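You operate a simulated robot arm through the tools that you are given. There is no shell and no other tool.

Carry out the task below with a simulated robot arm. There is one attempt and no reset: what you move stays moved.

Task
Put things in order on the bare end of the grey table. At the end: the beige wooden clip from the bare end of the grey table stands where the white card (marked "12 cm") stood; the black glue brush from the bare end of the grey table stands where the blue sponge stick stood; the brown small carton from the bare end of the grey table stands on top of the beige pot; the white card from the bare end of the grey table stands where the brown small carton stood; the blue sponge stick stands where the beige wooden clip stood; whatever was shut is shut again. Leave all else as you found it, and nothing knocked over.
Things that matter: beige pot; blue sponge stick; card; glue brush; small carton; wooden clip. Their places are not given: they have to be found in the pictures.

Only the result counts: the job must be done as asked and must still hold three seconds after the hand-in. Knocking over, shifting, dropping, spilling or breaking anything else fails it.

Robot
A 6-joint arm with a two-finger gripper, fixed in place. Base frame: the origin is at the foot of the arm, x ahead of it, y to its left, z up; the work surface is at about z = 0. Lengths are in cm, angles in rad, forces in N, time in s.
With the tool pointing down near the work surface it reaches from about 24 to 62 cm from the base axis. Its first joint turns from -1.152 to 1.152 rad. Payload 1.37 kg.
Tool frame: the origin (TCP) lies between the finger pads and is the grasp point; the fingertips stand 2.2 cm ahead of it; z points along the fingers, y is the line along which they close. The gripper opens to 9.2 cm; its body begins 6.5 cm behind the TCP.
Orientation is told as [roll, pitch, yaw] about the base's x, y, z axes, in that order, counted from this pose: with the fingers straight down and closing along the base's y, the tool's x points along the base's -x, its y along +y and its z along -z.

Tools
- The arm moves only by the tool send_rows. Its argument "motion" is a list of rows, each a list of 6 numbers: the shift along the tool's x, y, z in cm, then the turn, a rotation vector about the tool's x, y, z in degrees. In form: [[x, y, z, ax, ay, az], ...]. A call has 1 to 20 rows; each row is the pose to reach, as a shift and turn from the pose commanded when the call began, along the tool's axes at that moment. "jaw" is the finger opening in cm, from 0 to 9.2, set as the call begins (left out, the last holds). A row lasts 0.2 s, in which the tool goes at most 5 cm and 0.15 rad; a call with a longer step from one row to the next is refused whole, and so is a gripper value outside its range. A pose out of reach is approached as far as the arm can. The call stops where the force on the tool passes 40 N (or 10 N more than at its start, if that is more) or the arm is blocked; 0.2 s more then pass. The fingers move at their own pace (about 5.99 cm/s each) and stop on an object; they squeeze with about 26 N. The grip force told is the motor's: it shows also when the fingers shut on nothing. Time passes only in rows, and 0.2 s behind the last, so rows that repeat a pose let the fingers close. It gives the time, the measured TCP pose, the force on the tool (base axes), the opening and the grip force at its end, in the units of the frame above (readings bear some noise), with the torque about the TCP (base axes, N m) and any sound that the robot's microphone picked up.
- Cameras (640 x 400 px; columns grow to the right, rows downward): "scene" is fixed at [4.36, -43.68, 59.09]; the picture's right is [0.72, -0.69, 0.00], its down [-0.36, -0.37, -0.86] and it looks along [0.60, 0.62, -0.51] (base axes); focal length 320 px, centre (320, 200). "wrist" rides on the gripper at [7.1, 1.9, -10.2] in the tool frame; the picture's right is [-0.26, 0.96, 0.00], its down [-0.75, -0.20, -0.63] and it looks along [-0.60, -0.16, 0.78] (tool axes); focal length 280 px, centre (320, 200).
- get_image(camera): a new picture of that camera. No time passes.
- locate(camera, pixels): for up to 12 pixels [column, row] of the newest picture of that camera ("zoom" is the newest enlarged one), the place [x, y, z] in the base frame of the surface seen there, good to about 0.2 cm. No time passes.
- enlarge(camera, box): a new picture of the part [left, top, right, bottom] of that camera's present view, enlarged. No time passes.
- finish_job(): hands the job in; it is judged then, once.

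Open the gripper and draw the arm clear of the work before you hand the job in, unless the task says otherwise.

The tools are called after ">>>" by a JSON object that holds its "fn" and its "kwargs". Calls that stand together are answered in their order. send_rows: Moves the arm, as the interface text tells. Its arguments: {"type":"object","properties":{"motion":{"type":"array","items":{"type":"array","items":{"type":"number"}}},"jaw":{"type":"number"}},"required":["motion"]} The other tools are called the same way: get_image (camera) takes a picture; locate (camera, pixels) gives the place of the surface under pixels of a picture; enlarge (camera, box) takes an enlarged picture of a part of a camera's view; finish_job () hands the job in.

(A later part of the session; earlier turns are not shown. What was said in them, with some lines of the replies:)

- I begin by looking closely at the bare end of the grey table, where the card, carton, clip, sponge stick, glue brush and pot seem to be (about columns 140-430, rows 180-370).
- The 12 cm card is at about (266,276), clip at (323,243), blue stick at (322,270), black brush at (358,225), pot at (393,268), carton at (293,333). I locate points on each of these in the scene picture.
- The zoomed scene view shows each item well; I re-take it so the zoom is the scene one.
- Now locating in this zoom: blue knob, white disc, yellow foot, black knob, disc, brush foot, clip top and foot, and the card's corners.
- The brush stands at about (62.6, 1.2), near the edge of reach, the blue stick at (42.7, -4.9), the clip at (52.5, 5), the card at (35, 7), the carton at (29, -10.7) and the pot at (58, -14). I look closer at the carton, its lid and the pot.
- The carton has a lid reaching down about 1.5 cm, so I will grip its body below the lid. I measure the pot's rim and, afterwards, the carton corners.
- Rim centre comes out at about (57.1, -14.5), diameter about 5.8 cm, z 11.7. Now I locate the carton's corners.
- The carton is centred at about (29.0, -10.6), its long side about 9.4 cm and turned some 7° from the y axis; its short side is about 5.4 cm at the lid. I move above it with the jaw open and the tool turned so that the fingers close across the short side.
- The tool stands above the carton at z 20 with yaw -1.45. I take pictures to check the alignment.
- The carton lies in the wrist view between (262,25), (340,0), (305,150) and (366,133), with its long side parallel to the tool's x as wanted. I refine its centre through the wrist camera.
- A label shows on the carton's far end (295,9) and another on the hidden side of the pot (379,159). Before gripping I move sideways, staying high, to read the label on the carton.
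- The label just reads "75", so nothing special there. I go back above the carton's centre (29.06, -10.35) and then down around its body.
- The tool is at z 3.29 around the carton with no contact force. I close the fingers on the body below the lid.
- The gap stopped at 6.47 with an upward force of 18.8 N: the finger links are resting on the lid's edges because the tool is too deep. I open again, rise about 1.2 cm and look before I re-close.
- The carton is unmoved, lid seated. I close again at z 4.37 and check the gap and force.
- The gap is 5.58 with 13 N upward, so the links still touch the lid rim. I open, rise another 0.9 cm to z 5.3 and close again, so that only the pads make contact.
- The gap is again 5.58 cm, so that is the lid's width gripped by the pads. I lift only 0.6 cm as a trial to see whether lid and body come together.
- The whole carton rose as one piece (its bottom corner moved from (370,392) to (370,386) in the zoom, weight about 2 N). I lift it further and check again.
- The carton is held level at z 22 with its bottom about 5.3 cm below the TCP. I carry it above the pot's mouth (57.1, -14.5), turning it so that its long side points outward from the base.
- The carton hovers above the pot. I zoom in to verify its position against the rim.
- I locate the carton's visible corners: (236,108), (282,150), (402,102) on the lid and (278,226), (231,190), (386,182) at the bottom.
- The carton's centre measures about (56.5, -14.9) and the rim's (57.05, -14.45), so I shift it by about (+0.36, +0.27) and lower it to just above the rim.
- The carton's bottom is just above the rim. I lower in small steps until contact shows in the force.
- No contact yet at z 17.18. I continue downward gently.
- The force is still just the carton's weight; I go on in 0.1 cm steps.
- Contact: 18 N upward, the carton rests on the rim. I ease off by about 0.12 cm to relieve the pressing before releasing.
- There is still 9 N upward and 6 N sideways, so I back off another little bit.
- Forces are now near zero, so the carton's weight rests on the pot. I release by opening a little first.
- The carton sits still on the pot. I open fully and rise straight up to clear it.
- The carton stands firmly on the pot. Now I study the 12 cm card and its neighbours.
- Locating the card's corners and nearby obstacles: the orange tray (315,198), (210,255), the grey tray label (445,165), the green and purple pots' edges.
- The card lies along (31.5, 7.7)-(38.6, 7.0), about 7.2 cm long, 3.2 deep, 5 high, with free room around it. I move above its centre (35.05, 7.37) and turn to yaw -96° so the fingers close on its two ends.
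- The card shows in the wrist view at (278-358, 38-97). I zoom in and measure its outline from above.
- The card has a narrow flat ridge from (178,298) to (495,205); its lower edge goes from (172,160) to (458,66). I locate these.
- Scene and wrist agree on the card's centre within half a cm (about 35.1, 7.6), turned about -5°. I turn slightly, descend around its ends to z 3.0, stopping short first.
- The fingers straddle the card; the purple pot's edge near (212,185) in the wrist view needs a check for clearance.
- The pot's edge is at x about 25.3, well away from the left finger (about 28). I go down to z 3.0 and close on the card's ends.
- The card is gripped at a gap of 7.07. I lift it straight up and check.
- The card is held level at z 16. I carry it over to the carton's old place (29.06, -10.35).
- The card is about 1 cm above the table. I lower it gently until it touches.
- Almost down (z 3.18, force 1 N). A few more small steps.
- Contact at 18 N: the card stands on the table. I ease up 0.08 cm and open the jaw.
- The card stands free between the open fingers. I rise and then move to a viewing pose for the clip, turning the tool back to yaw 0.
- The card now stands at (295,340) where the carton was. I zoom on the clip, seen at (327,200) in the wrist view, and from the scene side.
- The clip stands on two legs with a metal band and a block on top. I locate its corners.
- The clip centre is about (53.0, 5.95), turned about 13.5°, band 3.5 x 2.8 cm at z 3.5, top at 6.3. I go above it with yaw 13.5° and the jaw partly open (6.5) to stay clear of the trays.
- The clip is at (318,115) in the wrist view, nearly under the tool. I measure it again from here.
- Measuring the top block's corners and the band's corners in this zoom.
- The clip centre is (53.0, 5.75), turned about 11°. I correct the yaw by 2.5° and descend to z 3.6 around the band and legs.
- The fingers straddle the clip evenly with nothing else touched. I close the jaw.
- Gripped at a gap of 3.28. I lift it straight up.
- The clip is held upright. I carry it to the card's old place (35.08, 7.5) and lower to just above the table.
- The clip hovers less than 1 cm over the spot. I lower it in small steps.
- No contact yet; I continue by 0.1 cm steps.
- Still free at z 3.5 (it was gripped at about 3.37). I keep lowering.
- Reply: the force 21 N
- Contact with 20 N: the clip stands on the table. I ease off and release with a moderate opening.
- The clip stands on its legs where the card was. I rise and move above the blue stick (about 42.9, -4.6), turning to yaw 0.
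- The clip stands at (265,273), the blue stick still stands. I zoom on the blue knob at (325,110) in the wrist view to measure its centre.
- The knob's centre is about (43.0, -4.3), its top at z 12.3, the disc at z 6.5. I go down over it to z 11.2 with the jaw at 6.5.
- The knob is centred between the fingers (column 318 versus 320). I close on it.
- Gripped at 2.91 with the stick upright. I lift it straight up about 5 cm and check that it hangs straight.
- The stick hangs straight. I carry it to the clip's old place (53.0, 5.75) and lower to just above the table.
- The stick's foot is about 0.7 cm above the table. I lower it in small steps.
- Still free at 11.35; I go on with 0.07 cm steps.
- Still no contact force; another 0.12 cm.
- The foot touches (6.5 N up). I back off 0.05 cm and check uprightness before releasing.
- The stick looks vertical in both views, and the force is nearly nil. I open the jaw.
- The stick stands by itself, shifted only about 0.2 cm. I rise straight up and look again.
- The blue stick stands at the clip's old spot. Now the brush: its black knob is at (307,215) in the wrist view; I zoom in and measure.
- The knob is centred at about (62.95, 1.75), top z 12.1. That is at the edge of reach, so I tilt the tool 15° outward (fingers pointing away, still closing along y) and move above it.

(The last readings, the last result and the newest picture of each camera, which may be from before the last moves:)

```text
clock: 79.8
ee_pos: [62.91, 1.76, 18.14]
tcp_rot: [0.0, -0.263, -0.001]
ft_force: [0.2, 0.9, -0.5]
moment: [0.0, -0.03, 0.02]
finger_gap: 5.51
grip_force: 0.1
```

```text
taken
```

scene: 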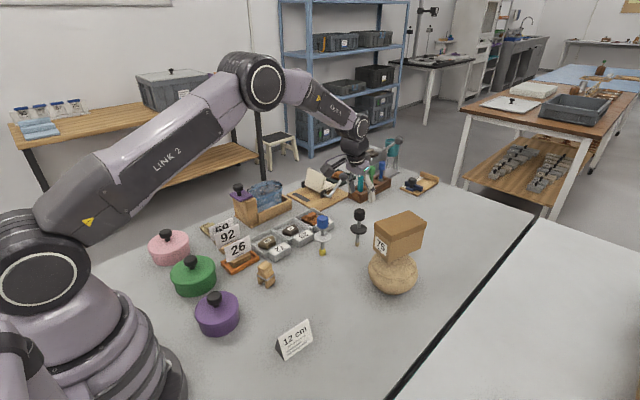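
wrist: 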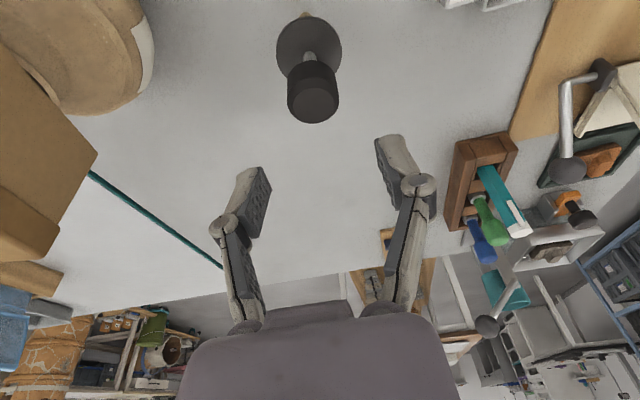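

The pose is reached exactly (62.91, 1.76, 18.1). I re-measure the knob at (312,95) from here.

>>> {"fn": "locate", "kwargs": {"camera": "wrist", "pixels": [[314, 104], [303, 104], [325, 104], [314, 93], [314, 116], [290, 90], [336, 90]]}}

>>> {"fn": "enlarge", "kwargs": {"camera": "scene", "box": [320, 150, 420, 260]}}

```text
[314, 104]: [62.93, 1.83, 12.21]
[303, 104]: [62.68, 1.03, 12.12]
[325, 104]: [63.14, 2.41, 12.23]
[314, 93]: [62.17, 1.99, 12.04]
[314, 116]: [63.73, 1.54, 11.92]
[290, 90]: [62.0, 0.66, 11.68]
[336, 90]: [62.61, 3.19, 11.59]
```

```text
3.64 times, centred on (370, 205) of scene
```

zoom: 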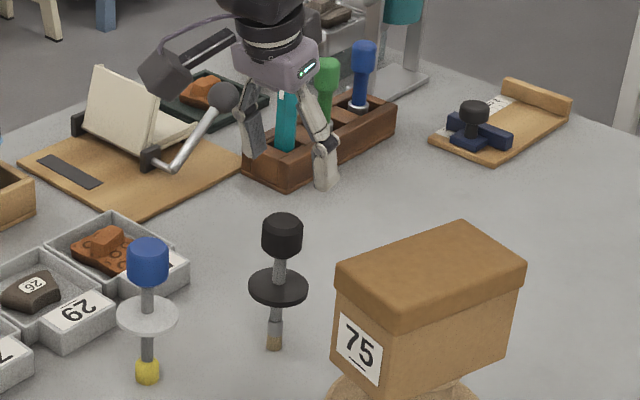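

The knob centre is confirmed at (62.95, 1.8). I descend vertically 7 cm (expressed in the tilted tool axes) to z 11.1.

>>> {"fn": "send_rows", "kwargs": {"motion": [[0.26, 0.04, 0.97, 0, 0, 0], [0.65, 0.04, 2.41, 0, 0, 0], [1.04, 0.04, 3.86, 0, 0, 0], [1.43, 0.04, 5.31, 0, 0, 0], [1.69, 0.04, 6.28, 0, 0, 0], [1.82, 0.04, 6.76, 0, 0, 0], [1.82, 0.04, 6.76, 0, 0, 0]]}}

>>> {"fn": "get_image", "kwargs": {"camera": "wrist"}}

>>> {"fn": "enlarge", "kwargs": {"camera": "scene", "box": [290, 150, 420, 260]}}

```text
clock: 81.4
ee_pos: [62.95, 1.84, 10.96]
tcp_rot: [-0.001, -0.263, -0.001]
ft_force: [0.4, 0.1, -0.9]
moment: [-0.01, 0.03, -0.02]
finger_gap: 5.53
grip_force: 0.0
```

```text
taken
```

wrist: 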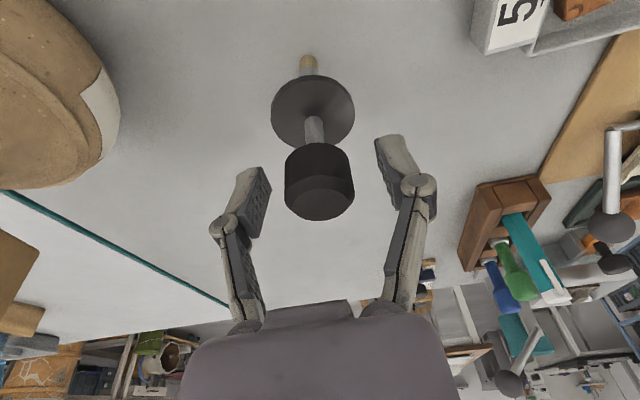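

```text
3.64 times, centred on (355, 205) of scene
```

zoom: 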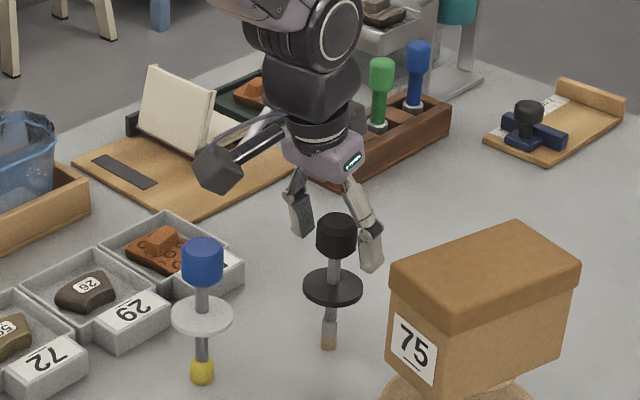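

The knob sits centred between the fingers at (319,180). I close on it.

>>> {"fn": "send_rows", "kwargs": {"motion": [[0, 0, 0, 0, 0, 0], [0, 0, 0, 0, 0, 0], [0, 0, 0, 0, 0, 0], [0, 0, 0, 0, 0, 0]], "jaw": 1.5}}

>>> {"fn": "get_image", "kwargs": {"camera": "wrist"}}

>>> {"fn": "enlarge", "kwargs": {"camera": "scene", "box": [290, 150, 420, 260]}}

```text
clock: 82.4
ee_pos: [62.98, 1.84, 11.0]
tcp_rot: [0.0, -0.262, 0.001]
ft_force: [-0.7, 0.5, 0.3]
moment: [-0.04, -0.01, 0.02]
finger_gap: 2.92
grip_force: 26.1
```

```text
taken
```

wrist: 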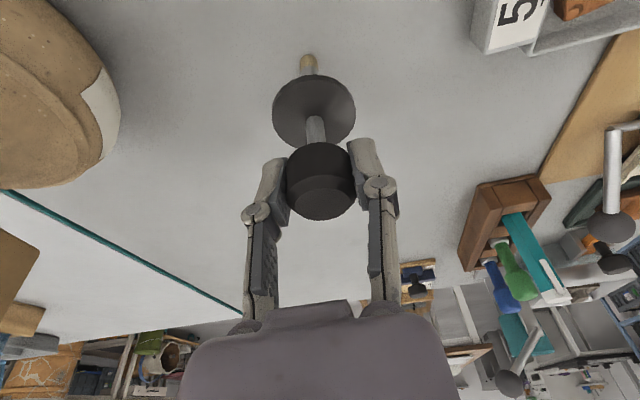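

```text
3.64 times, centred on (355, 205) of scene
```

zoom: 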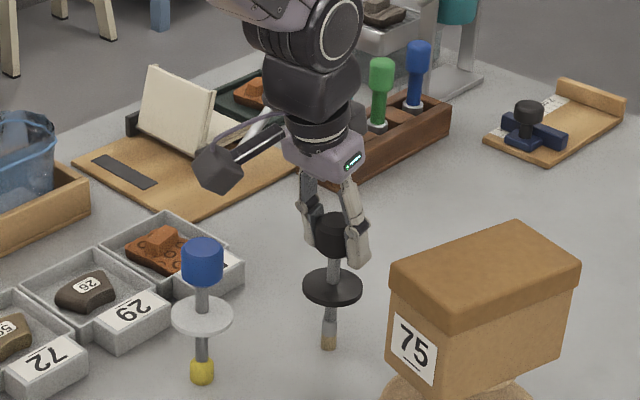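

Gripped at 2.92 with the brush still upright. I lift vertically about 8 cm.

>>> {"fn": "send_rows", "kwargs": {"motion": [[-0.08, 0, -0.29, 0, 0, 0], [-0.21, 0, -0.77, 0, 0, 0], [-0.52, 0, -1.93, 0, 0, 0], [-0.91, 0, -3.38, 0, 0, 0], [-1.3, 0, -4.83, 0, 0, 0], [-1.69, 0, -6.28, 0, 0, 0], [-2.08, 0, -7.72, 0, 0, 0], [-2.08, 0, -7.72, 0, 0, 0]]}}

>>> {"fn": "enlarge", "kwargs": {"camera": "scene", "box": [290, 140, 420, 250]}}

>>> {"fn": "get_image", "kwargs": {"camera": "wrist"}}

```text
clock: 84.2
ee_pos: [62.91, 1.85, 19.05]
tcp_rot: [0.001, -0.261, -0.002]
ft_force: [0.4, 0.0, -0.5]
moment: [0.0, 0.03, -0.01]
finger_gap: 2.9
grip_force: 26.3
```

```text
3.64 times, centred on (355, 195) of scene
```

zoom: 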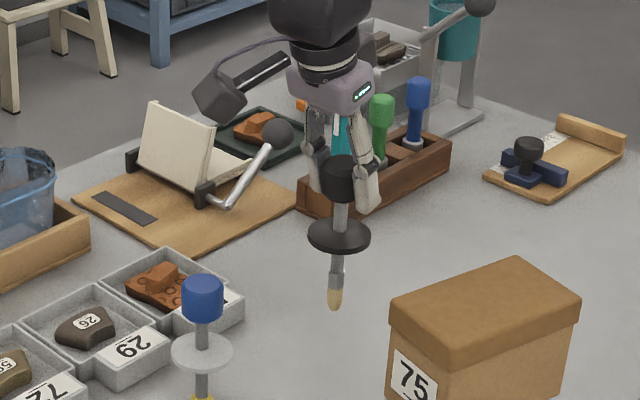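

```text
taken
```

wrist: 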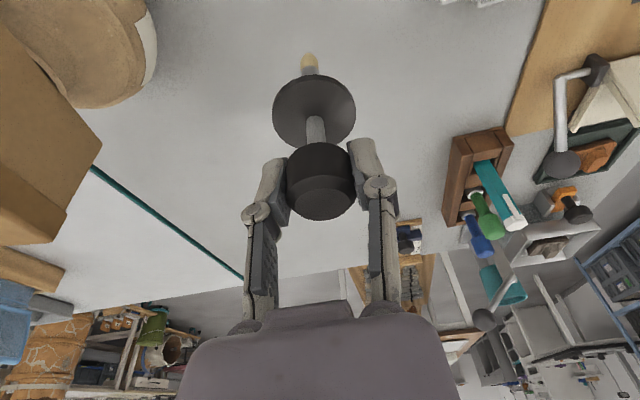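

The brush hangs just as it stood. I carry it level to the blue stick's old place (43.0, -4.3), keeping the same tilt.

>>> {"fn": "send_rows", "kwargs": {"motion": [[0.5, -0.16, -0.13, 0, 0, 0], [1.6, -0.51, -0.43, 0, 0, 0], [3.3, -1.05, -0.89, 0, 0, 0], [5.2, -1.66, -1.4, 0, 0, 0], [7.2, -2.3, -1.94, 0, 0, 0], [9.2, -2.93, -2.48, 0, 0, 0], [11.2, -3.57, -3.02, 0, 0, 0], [13.2, -4.21, -3.56, 0, 0, 0], [15.2, -4.85, -4.1, 0, 0, 0], [17.0, -5.42, -4.58, 0, 0, 0], [18.4, -5.87, -4.96, 0, 0, 0], [19.1, -6.09, -5.15, 0, 0, 0], [19.26, -6.14, -5.19, 0, 0, 0], [19.26, -6.14, -5.19, 0, 0, 0]]}}

>>> {"fn": "get_image", "kwargs": {"camera": "scene"}}

>>> {"fn": "get_image", "kwargs": {"camera": "wrist"}}

```text
clock: 87.2
ee_pos: [42.9, -4.25, 19.16]
tcp_rot: [0.001, -0.263, -0.001]
ft_force: [0.1, 0.1, -0.9]
moment: [0.0, 0.0, -0.04]
finger_gap: 2.94
grip_force: 25.6
```

```text
taken
```

scene: 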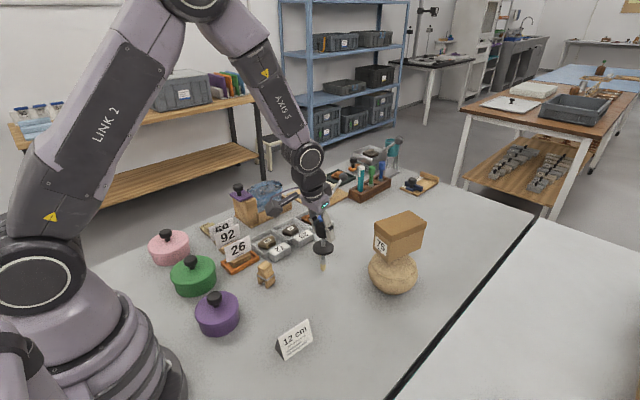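

```text
taken
```

wrist: 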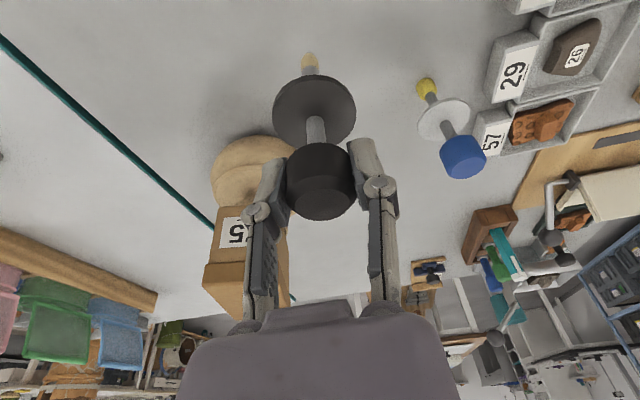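

The brush is above its spot and the blue stick still stands at (455,140). I lower vertically to about 0.7 cm above the table.

>>> {"fn": "send_rows", "kwargs": {"motion": [[0.21, 0, 0.77, 0, 0, 0], [0.52, 0, 1.93, 0, 0, 0], [0.91, 0, 3.38, 0, 0, 0], [1.3, 0, 4.83, 0, 0, 0], [1.63, 0, 6.04, 0, 0, 0], [1.82, 0, 6.76, 0, 0, 0], [1.9, 0, 7.05, 0, 0, 0], [1.9, 0, 7.05, 0, 0, 0]]}}

>>> {"fn": "enlarge", "kwargs": {"camera": "scene", "box": [270, 200, 380, 310]}}

```text
clock: 89.0
ee_pos: [42.93, -4.36, 11.75]
tcp_rot: [-0.002, -0.262, -0.001]
ft_force: [-0.1, 0.0, 0.2]
moment: [-0.01, 0.03, -0.03]
finger_gap: 2.94
grip_force: 26.4
```

```text
3.64 times, centred on (325, 255) of scene
```

zoom: 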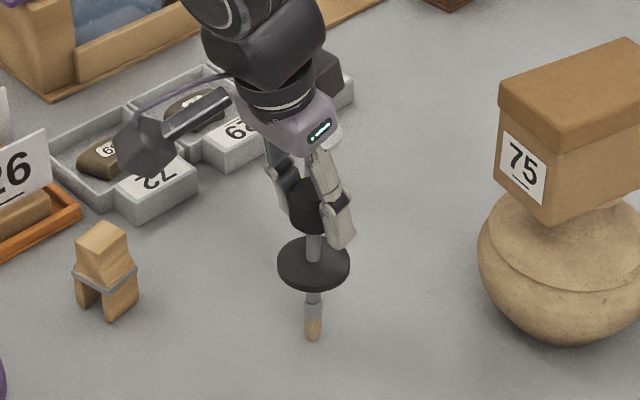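

The brush is vertical, its tip just above the table. I lower by 0.5 cm and then in tiny steps.

>>> {"fn": "send_rows", "kwargs": {"motion": [[0.05, 0, 0.19, 0, 0, 0], [0.09, 0, 0.34, 0, 0, 0], [0.13, 0, 0.48, 0, 0, 0], [0.13, 0, 0.48, 0, 0, 0]]}}

>>> {"fn": "send_rows", "kwargs": {"motion": [[0.02, 0, 0.07, 0, 0, 0], [0.036, 0, 0.135, 0, 0, 0], [0.036, 0, 0.135, 0, 0, 0]]}}

```text
clock: 90.0
ee_pos: [42.93, -4.4, 11.24]
tcp_rot: [0.001, -0.263, 0.0]
ft_force: [0.0, 0.1, 0.1]
moment: [-0.04, 0.01, 0.0]
finger_gap: 2.94
grip_force: 26.3
```

```text
clock: 90.8
ee_pos: [43.04, -4.31, 11.07]
tcp_rot: [-0.001, -0.262, -0.001]
ft_force: [0.5, 0.0, -1.1]
moment: [0.02, 0.01, 0.02]
finger_gap: 2.91
grip_force: 26.0
```

Still no contact at z 11.07 (gripped at about 11.0). I go on by 0.06 cm steps.

>>> {"fn": "send_rows", "kwargs": {"motion": [[0.016, 0, 0.058, 0, 0, 0], [0.026, 0, 0.097, 0, 0, 0], [0.026, 0, 0.097, 0, 0, 0]]}}

```text
clock: 91.6
ee_pos: [42.91, -4.31, 10.99]
tcp_rot: [0.0, -0.261, 0.0]
ft_force: [0.9, 1.6, -0.8]
moment: [0.01, 0.01, -0.02]
finger_gap: 2.93
grip_force: 25.8
```

No contact yet; another small step.

>>> {"fn": "send_rows", "kwargs": {"motion": [[0.01, 0, 0.04, 0, 0, 0], [0.02, 0, 0.075, 0, 0, 0], [0.02, 0, 0.075, 0, 0, 0]]}}

```text
clock: 92.4
ee_pos: [42.86, -4.37, 11.1]
tcp_rot: [-0.001, -0.264, 0.001]
ft_force: [-3.0, 0.0, 10.1]
moment: [-0.02, 0.27, -0.01]
finger_gap: 2.92
grip_force: 26.2
```

Contact at 10 N. I back off 0.05 cm and check the picture before letting go.

>>> {"fn": "send_rows", "kwargs": {"motion": [[-0.013, 0, -0.048, 0, 0, 0], [-0.013, 0, -0.048, 0, 0, 0], [-0.013, 0, -0.048, 0, 0, 0]]}}

>>> {"fn": "enlarge", "kwargs": {"camera": "scene", "box": [290, 220, 360, 300]}}

>>> {"fn": "get_image", "kwargs": {"camera": "wrist"}}

```text
clock: 93.2
ee_pos: [42.98, -4.28, 10.96]
tcp_rot: [-0.001, -0.261, -0.001]
ft_force: [0.4, 0.4, 0.6]
moment: [0.02, -0.06, 0.01]
finger_gap: 2.92
grip_force: 25.9
```

```text
5.00 times, centred on (325, 260) of scene
```

zoom: 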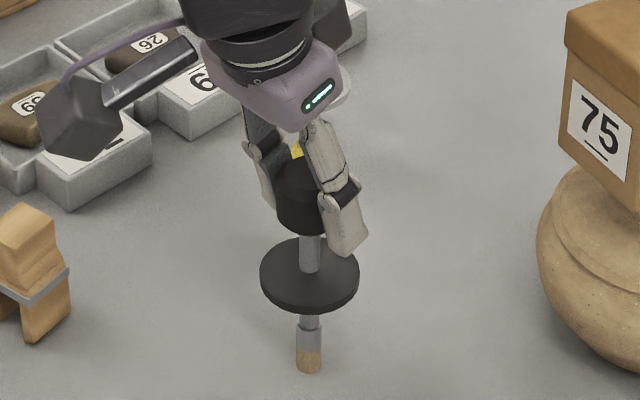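

```text
taken
```

wrist: 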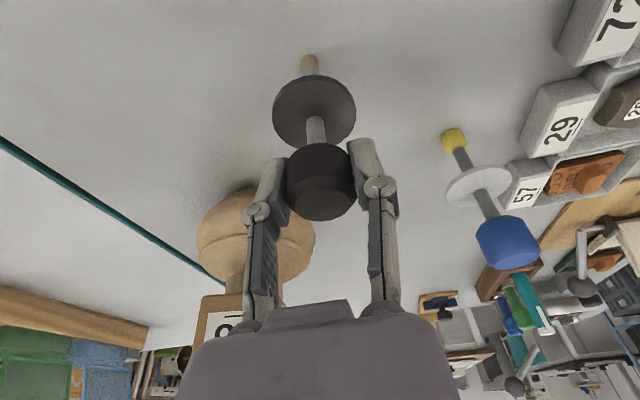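

The brush looks vertical (disc and tip both at column 309) and forces are nil. I open the jaw.

>>> {"fn": "send_rows", "kwargs": {"motion": [[0, 0, 0, 0, 0, 0], [0, 0, 0, 0, 0, 0], [0, 0, 0, 0, 0, 0]], "jaw": 5.5}}

>>> {"fn": "enlarge", "kwargs": {"camera": "scene", "box": [290, 220, 360, 300]}}

>>> {"fn": "get_image", "kwargs": {"camera": "wrist"}}

```text
clock: 94.0
ee_pos: [42.89, -4.28, 11.02]
tcp_rot: [0.0, -0.262, -0.001]
ft_force: [0.4, 0.4, 0.4]
moment: [0.03, -0.03, -0.03]
finger_gap: 5.49
grip_force: 0.1
```

```text
5.00 times, centred on (325, 260) of scene
```

zoom: 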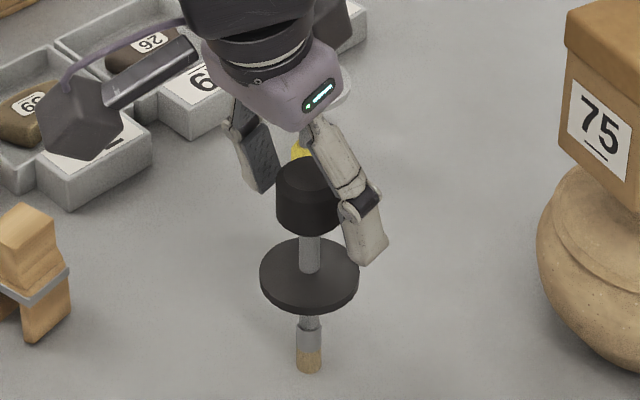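

```text
taken
```

wrist: 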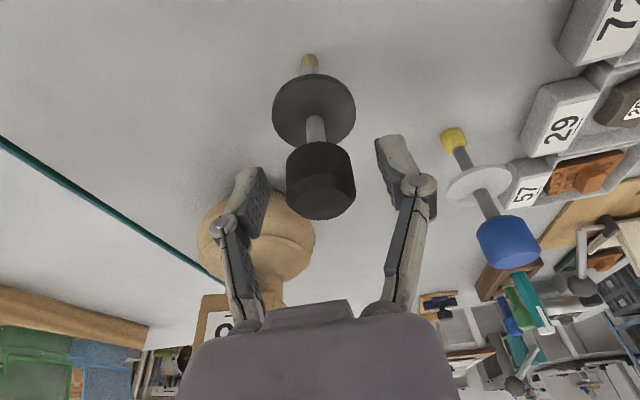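

The brush stands unmoved. I rise vertically away from it.

>>> {"fn": "send_rows", "kwargs": {"motion": [[-0.13, 0, -0.48, 0, 0, 0], [-0.39, 0, -1.45, 0, 0, 0], [-0.78, 0, -2.9, 0, 0, 0], [-1.3, 0, -4.83, 0, 0, 0], [-1.82, 0, -6.76, 0, 0, 0], [-2.34, 0, -8.69, 0, 0, 0], [-2.86, 0, -10.6, 0, 0, 0], [-3.4, 0, -12.6, 0, 0, 0], [-3.4, 0, -12.6, 0, 0, 0]]}}

>>> {"fn": "get_image", "kwargs": {"camera": "scene"}}

>>> {"fn": "get_image", "kwargs": {"camera": "wrist"}}

```text
clock: 96.0
ee_pos: [42.95, -4.45, 24.01]
tcp_rot: [-0.001, -0.263, 0.0]
ft_force: [0.2, 0.1, 0.1]
moment: [0.01, 0.01, 0.03]
finger_gap: 5.49
grip_force: 0.1
out of reach, approached as far as the arm can: row 2, 3
```

```text
taken
```

scene: 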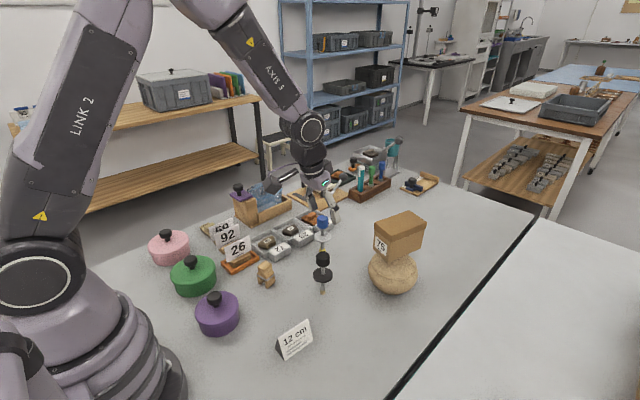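

```text
taken
```

wrist: 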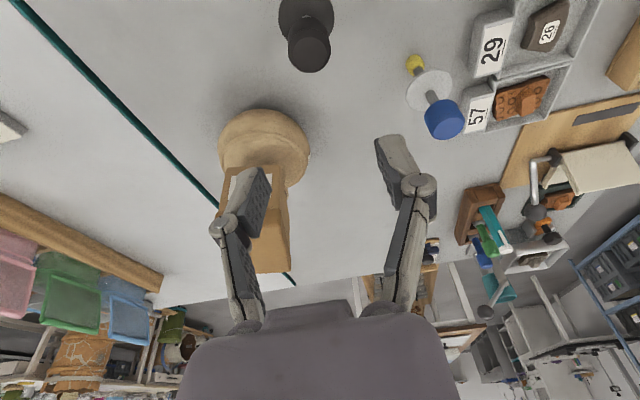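

All five items stand in place. I draw the arm up and back to near the start pose, removing the tilt, with the gripper open.

>>> {"fn": "send_rows", "kwargs": {"motion": [[0, -0.5, -2, 0, 1.5, 0], [0, -1.5, -4, 0, 3.5, 0], [0, -2.6, -6, 0, 6, 0], [0.1, -4, -8, 0, 8.5, 0], [0.1, -5.5, -10, 0, 11, 0], [0.2, -7, -11.8, 0, 13, 0], [0.3, -8.5, -13.2, 0, 15, 0], [0.3, -9.5, -14.07, 0, 15, 0], [0.3, -9.5, -14.07, 0, 15, 0]], "jaw": 9.2}}

>>> {"fn": "get_image", "kwargs": {"camera": "scene"}}

>>> {"fn": "enlarge", "kwargs": {"camera": "scene", "box": [230, 200, 440, 370]}}

```text
clock: 98.0
ee_pos: [38.98, -13.81, 37.47]
tcp_rot: [-0.002, 0.0, 0.0]
ft_force: [-0.3, -0.4, 0.8]
moment: [0.0, -0.04, 0.01]
finger_gap: 9.19
grip_force: 0.1
```

```text
taken
```

scene: 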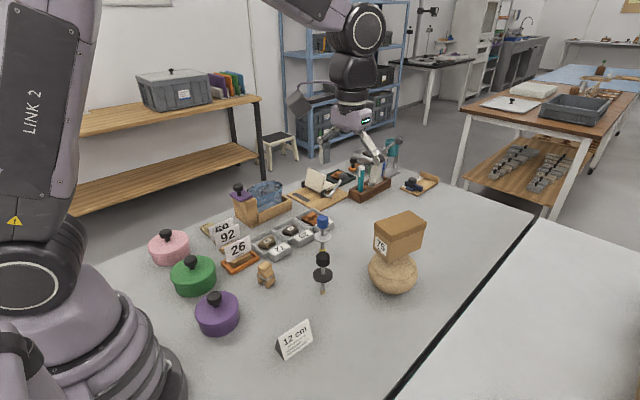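

```text
2.35 times, centred on (335, 285) of scene
```

zoom: 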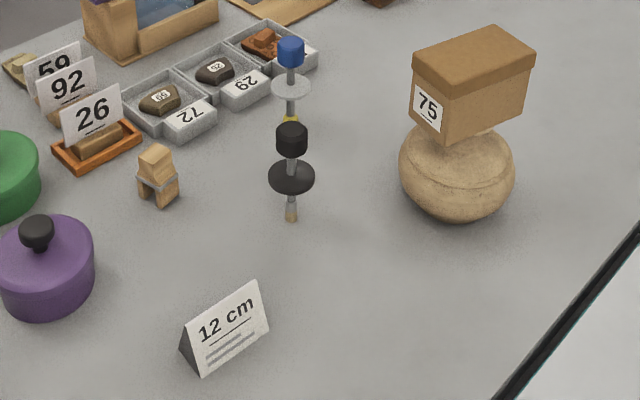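

The positions match: brush tip at (322.7,293.5) versus the stick's old foot (322.5,293), clip at (266,279), card at (295,340). I compare the pot against the earlier crop to make sure it hasn't shifted.

>>> {"fn": "enlarge", "kwargs": {"camera": "scene", "box": [340, 220, 450, 310]}}

>>> {"fn": "enlarge", "kwargs": {"camera": "scene", "box": [140, 140, 460, 340]}}

>>> {"fn": "get_image", "kwargs": {"camera": "wrist"}}

```text
4.44 times, centred on (395, 265) of scene
```

zoom: 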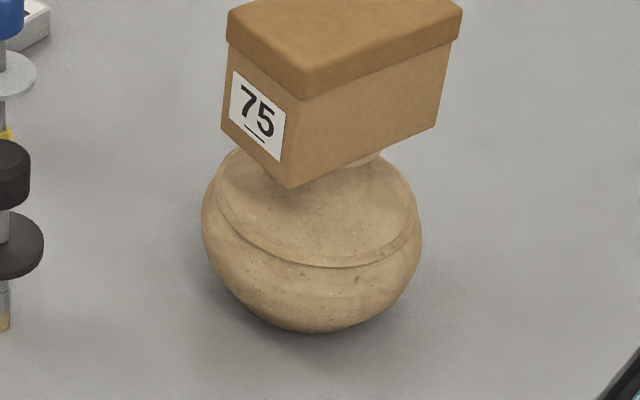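

```text
2.00 times, centred on (300, 240) of scene
```

zoom: 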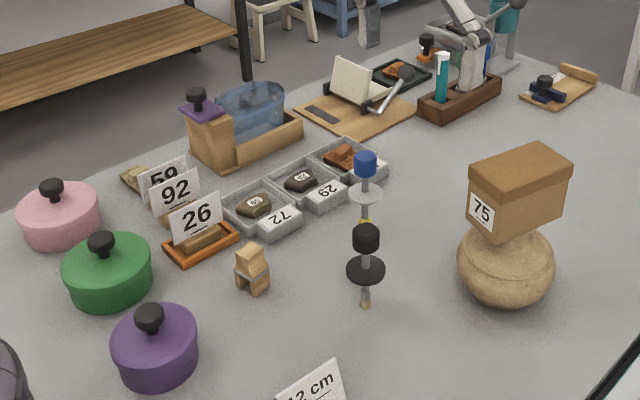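

```text
taken
```

wrist: 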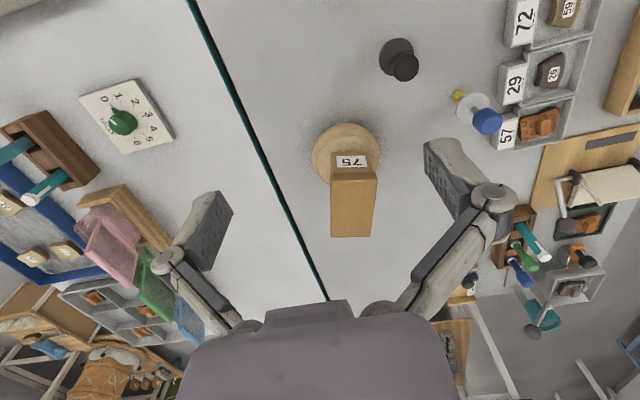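

The pot's outline is unchanged and the rest is as found. I check that the carton's lid top is level and centred over the rim.

>>> {"fn": "locate", "kwargs": {"camera": "zoom", "pixels": [[474, 168], [503, 188], [568, 164], [540, 150], [520, 168], [366, 302], [250, 250], [366, 232], [366, 157]]}}

```text
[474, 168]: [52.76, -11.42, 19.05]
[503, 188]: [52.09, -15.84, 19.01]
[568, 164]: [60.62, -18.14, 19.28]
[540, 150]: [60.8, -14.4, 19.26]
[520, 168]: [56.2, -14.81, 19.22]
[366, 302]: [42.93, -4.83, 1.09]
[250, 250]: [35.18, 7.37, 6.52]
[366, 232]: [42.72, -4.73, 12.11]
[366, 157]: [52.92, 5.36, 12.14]
```

The carton is level (z 19.0-19.3) and centred over the rim, all items stand upright, and the arm is clear with the jaw open. I hand the job in.

>>> {"fn": "finish_job", "kwargs": {}}

```text
The job is handed in.
```

I moved all five items to the places you asked for and handed the job in. In the last pictures everything was standing and nothing had been knocked over.

| Item | Now stands | Check |
|---|---|---|
| Brown carton | On top of the beige pot | Level, over the pot's mouth, lid still on; the pot has not moved |
| White "12 cm" card | Where the carton stood | Upright, lined up with the carton's old place |
| Wooden clip | Where the card stood | On its legs, lined up with the card's old place |
| Blue sponge stick | Where the clip stood | Upright; it shifted about 0.2 cm when I let go |
| Black glue brush | Where the blue stick stood | Upright; its tip is within about a pixel of the stick's old foot |

The first two tries at gripping the carton pressed the finger links onto its lid. I gripped it a little higher by the lid, and lid and body lifted as one. Nothing else needed opening or shutting.

The gripper is open and the arm is back near its start pose, clear of the table.
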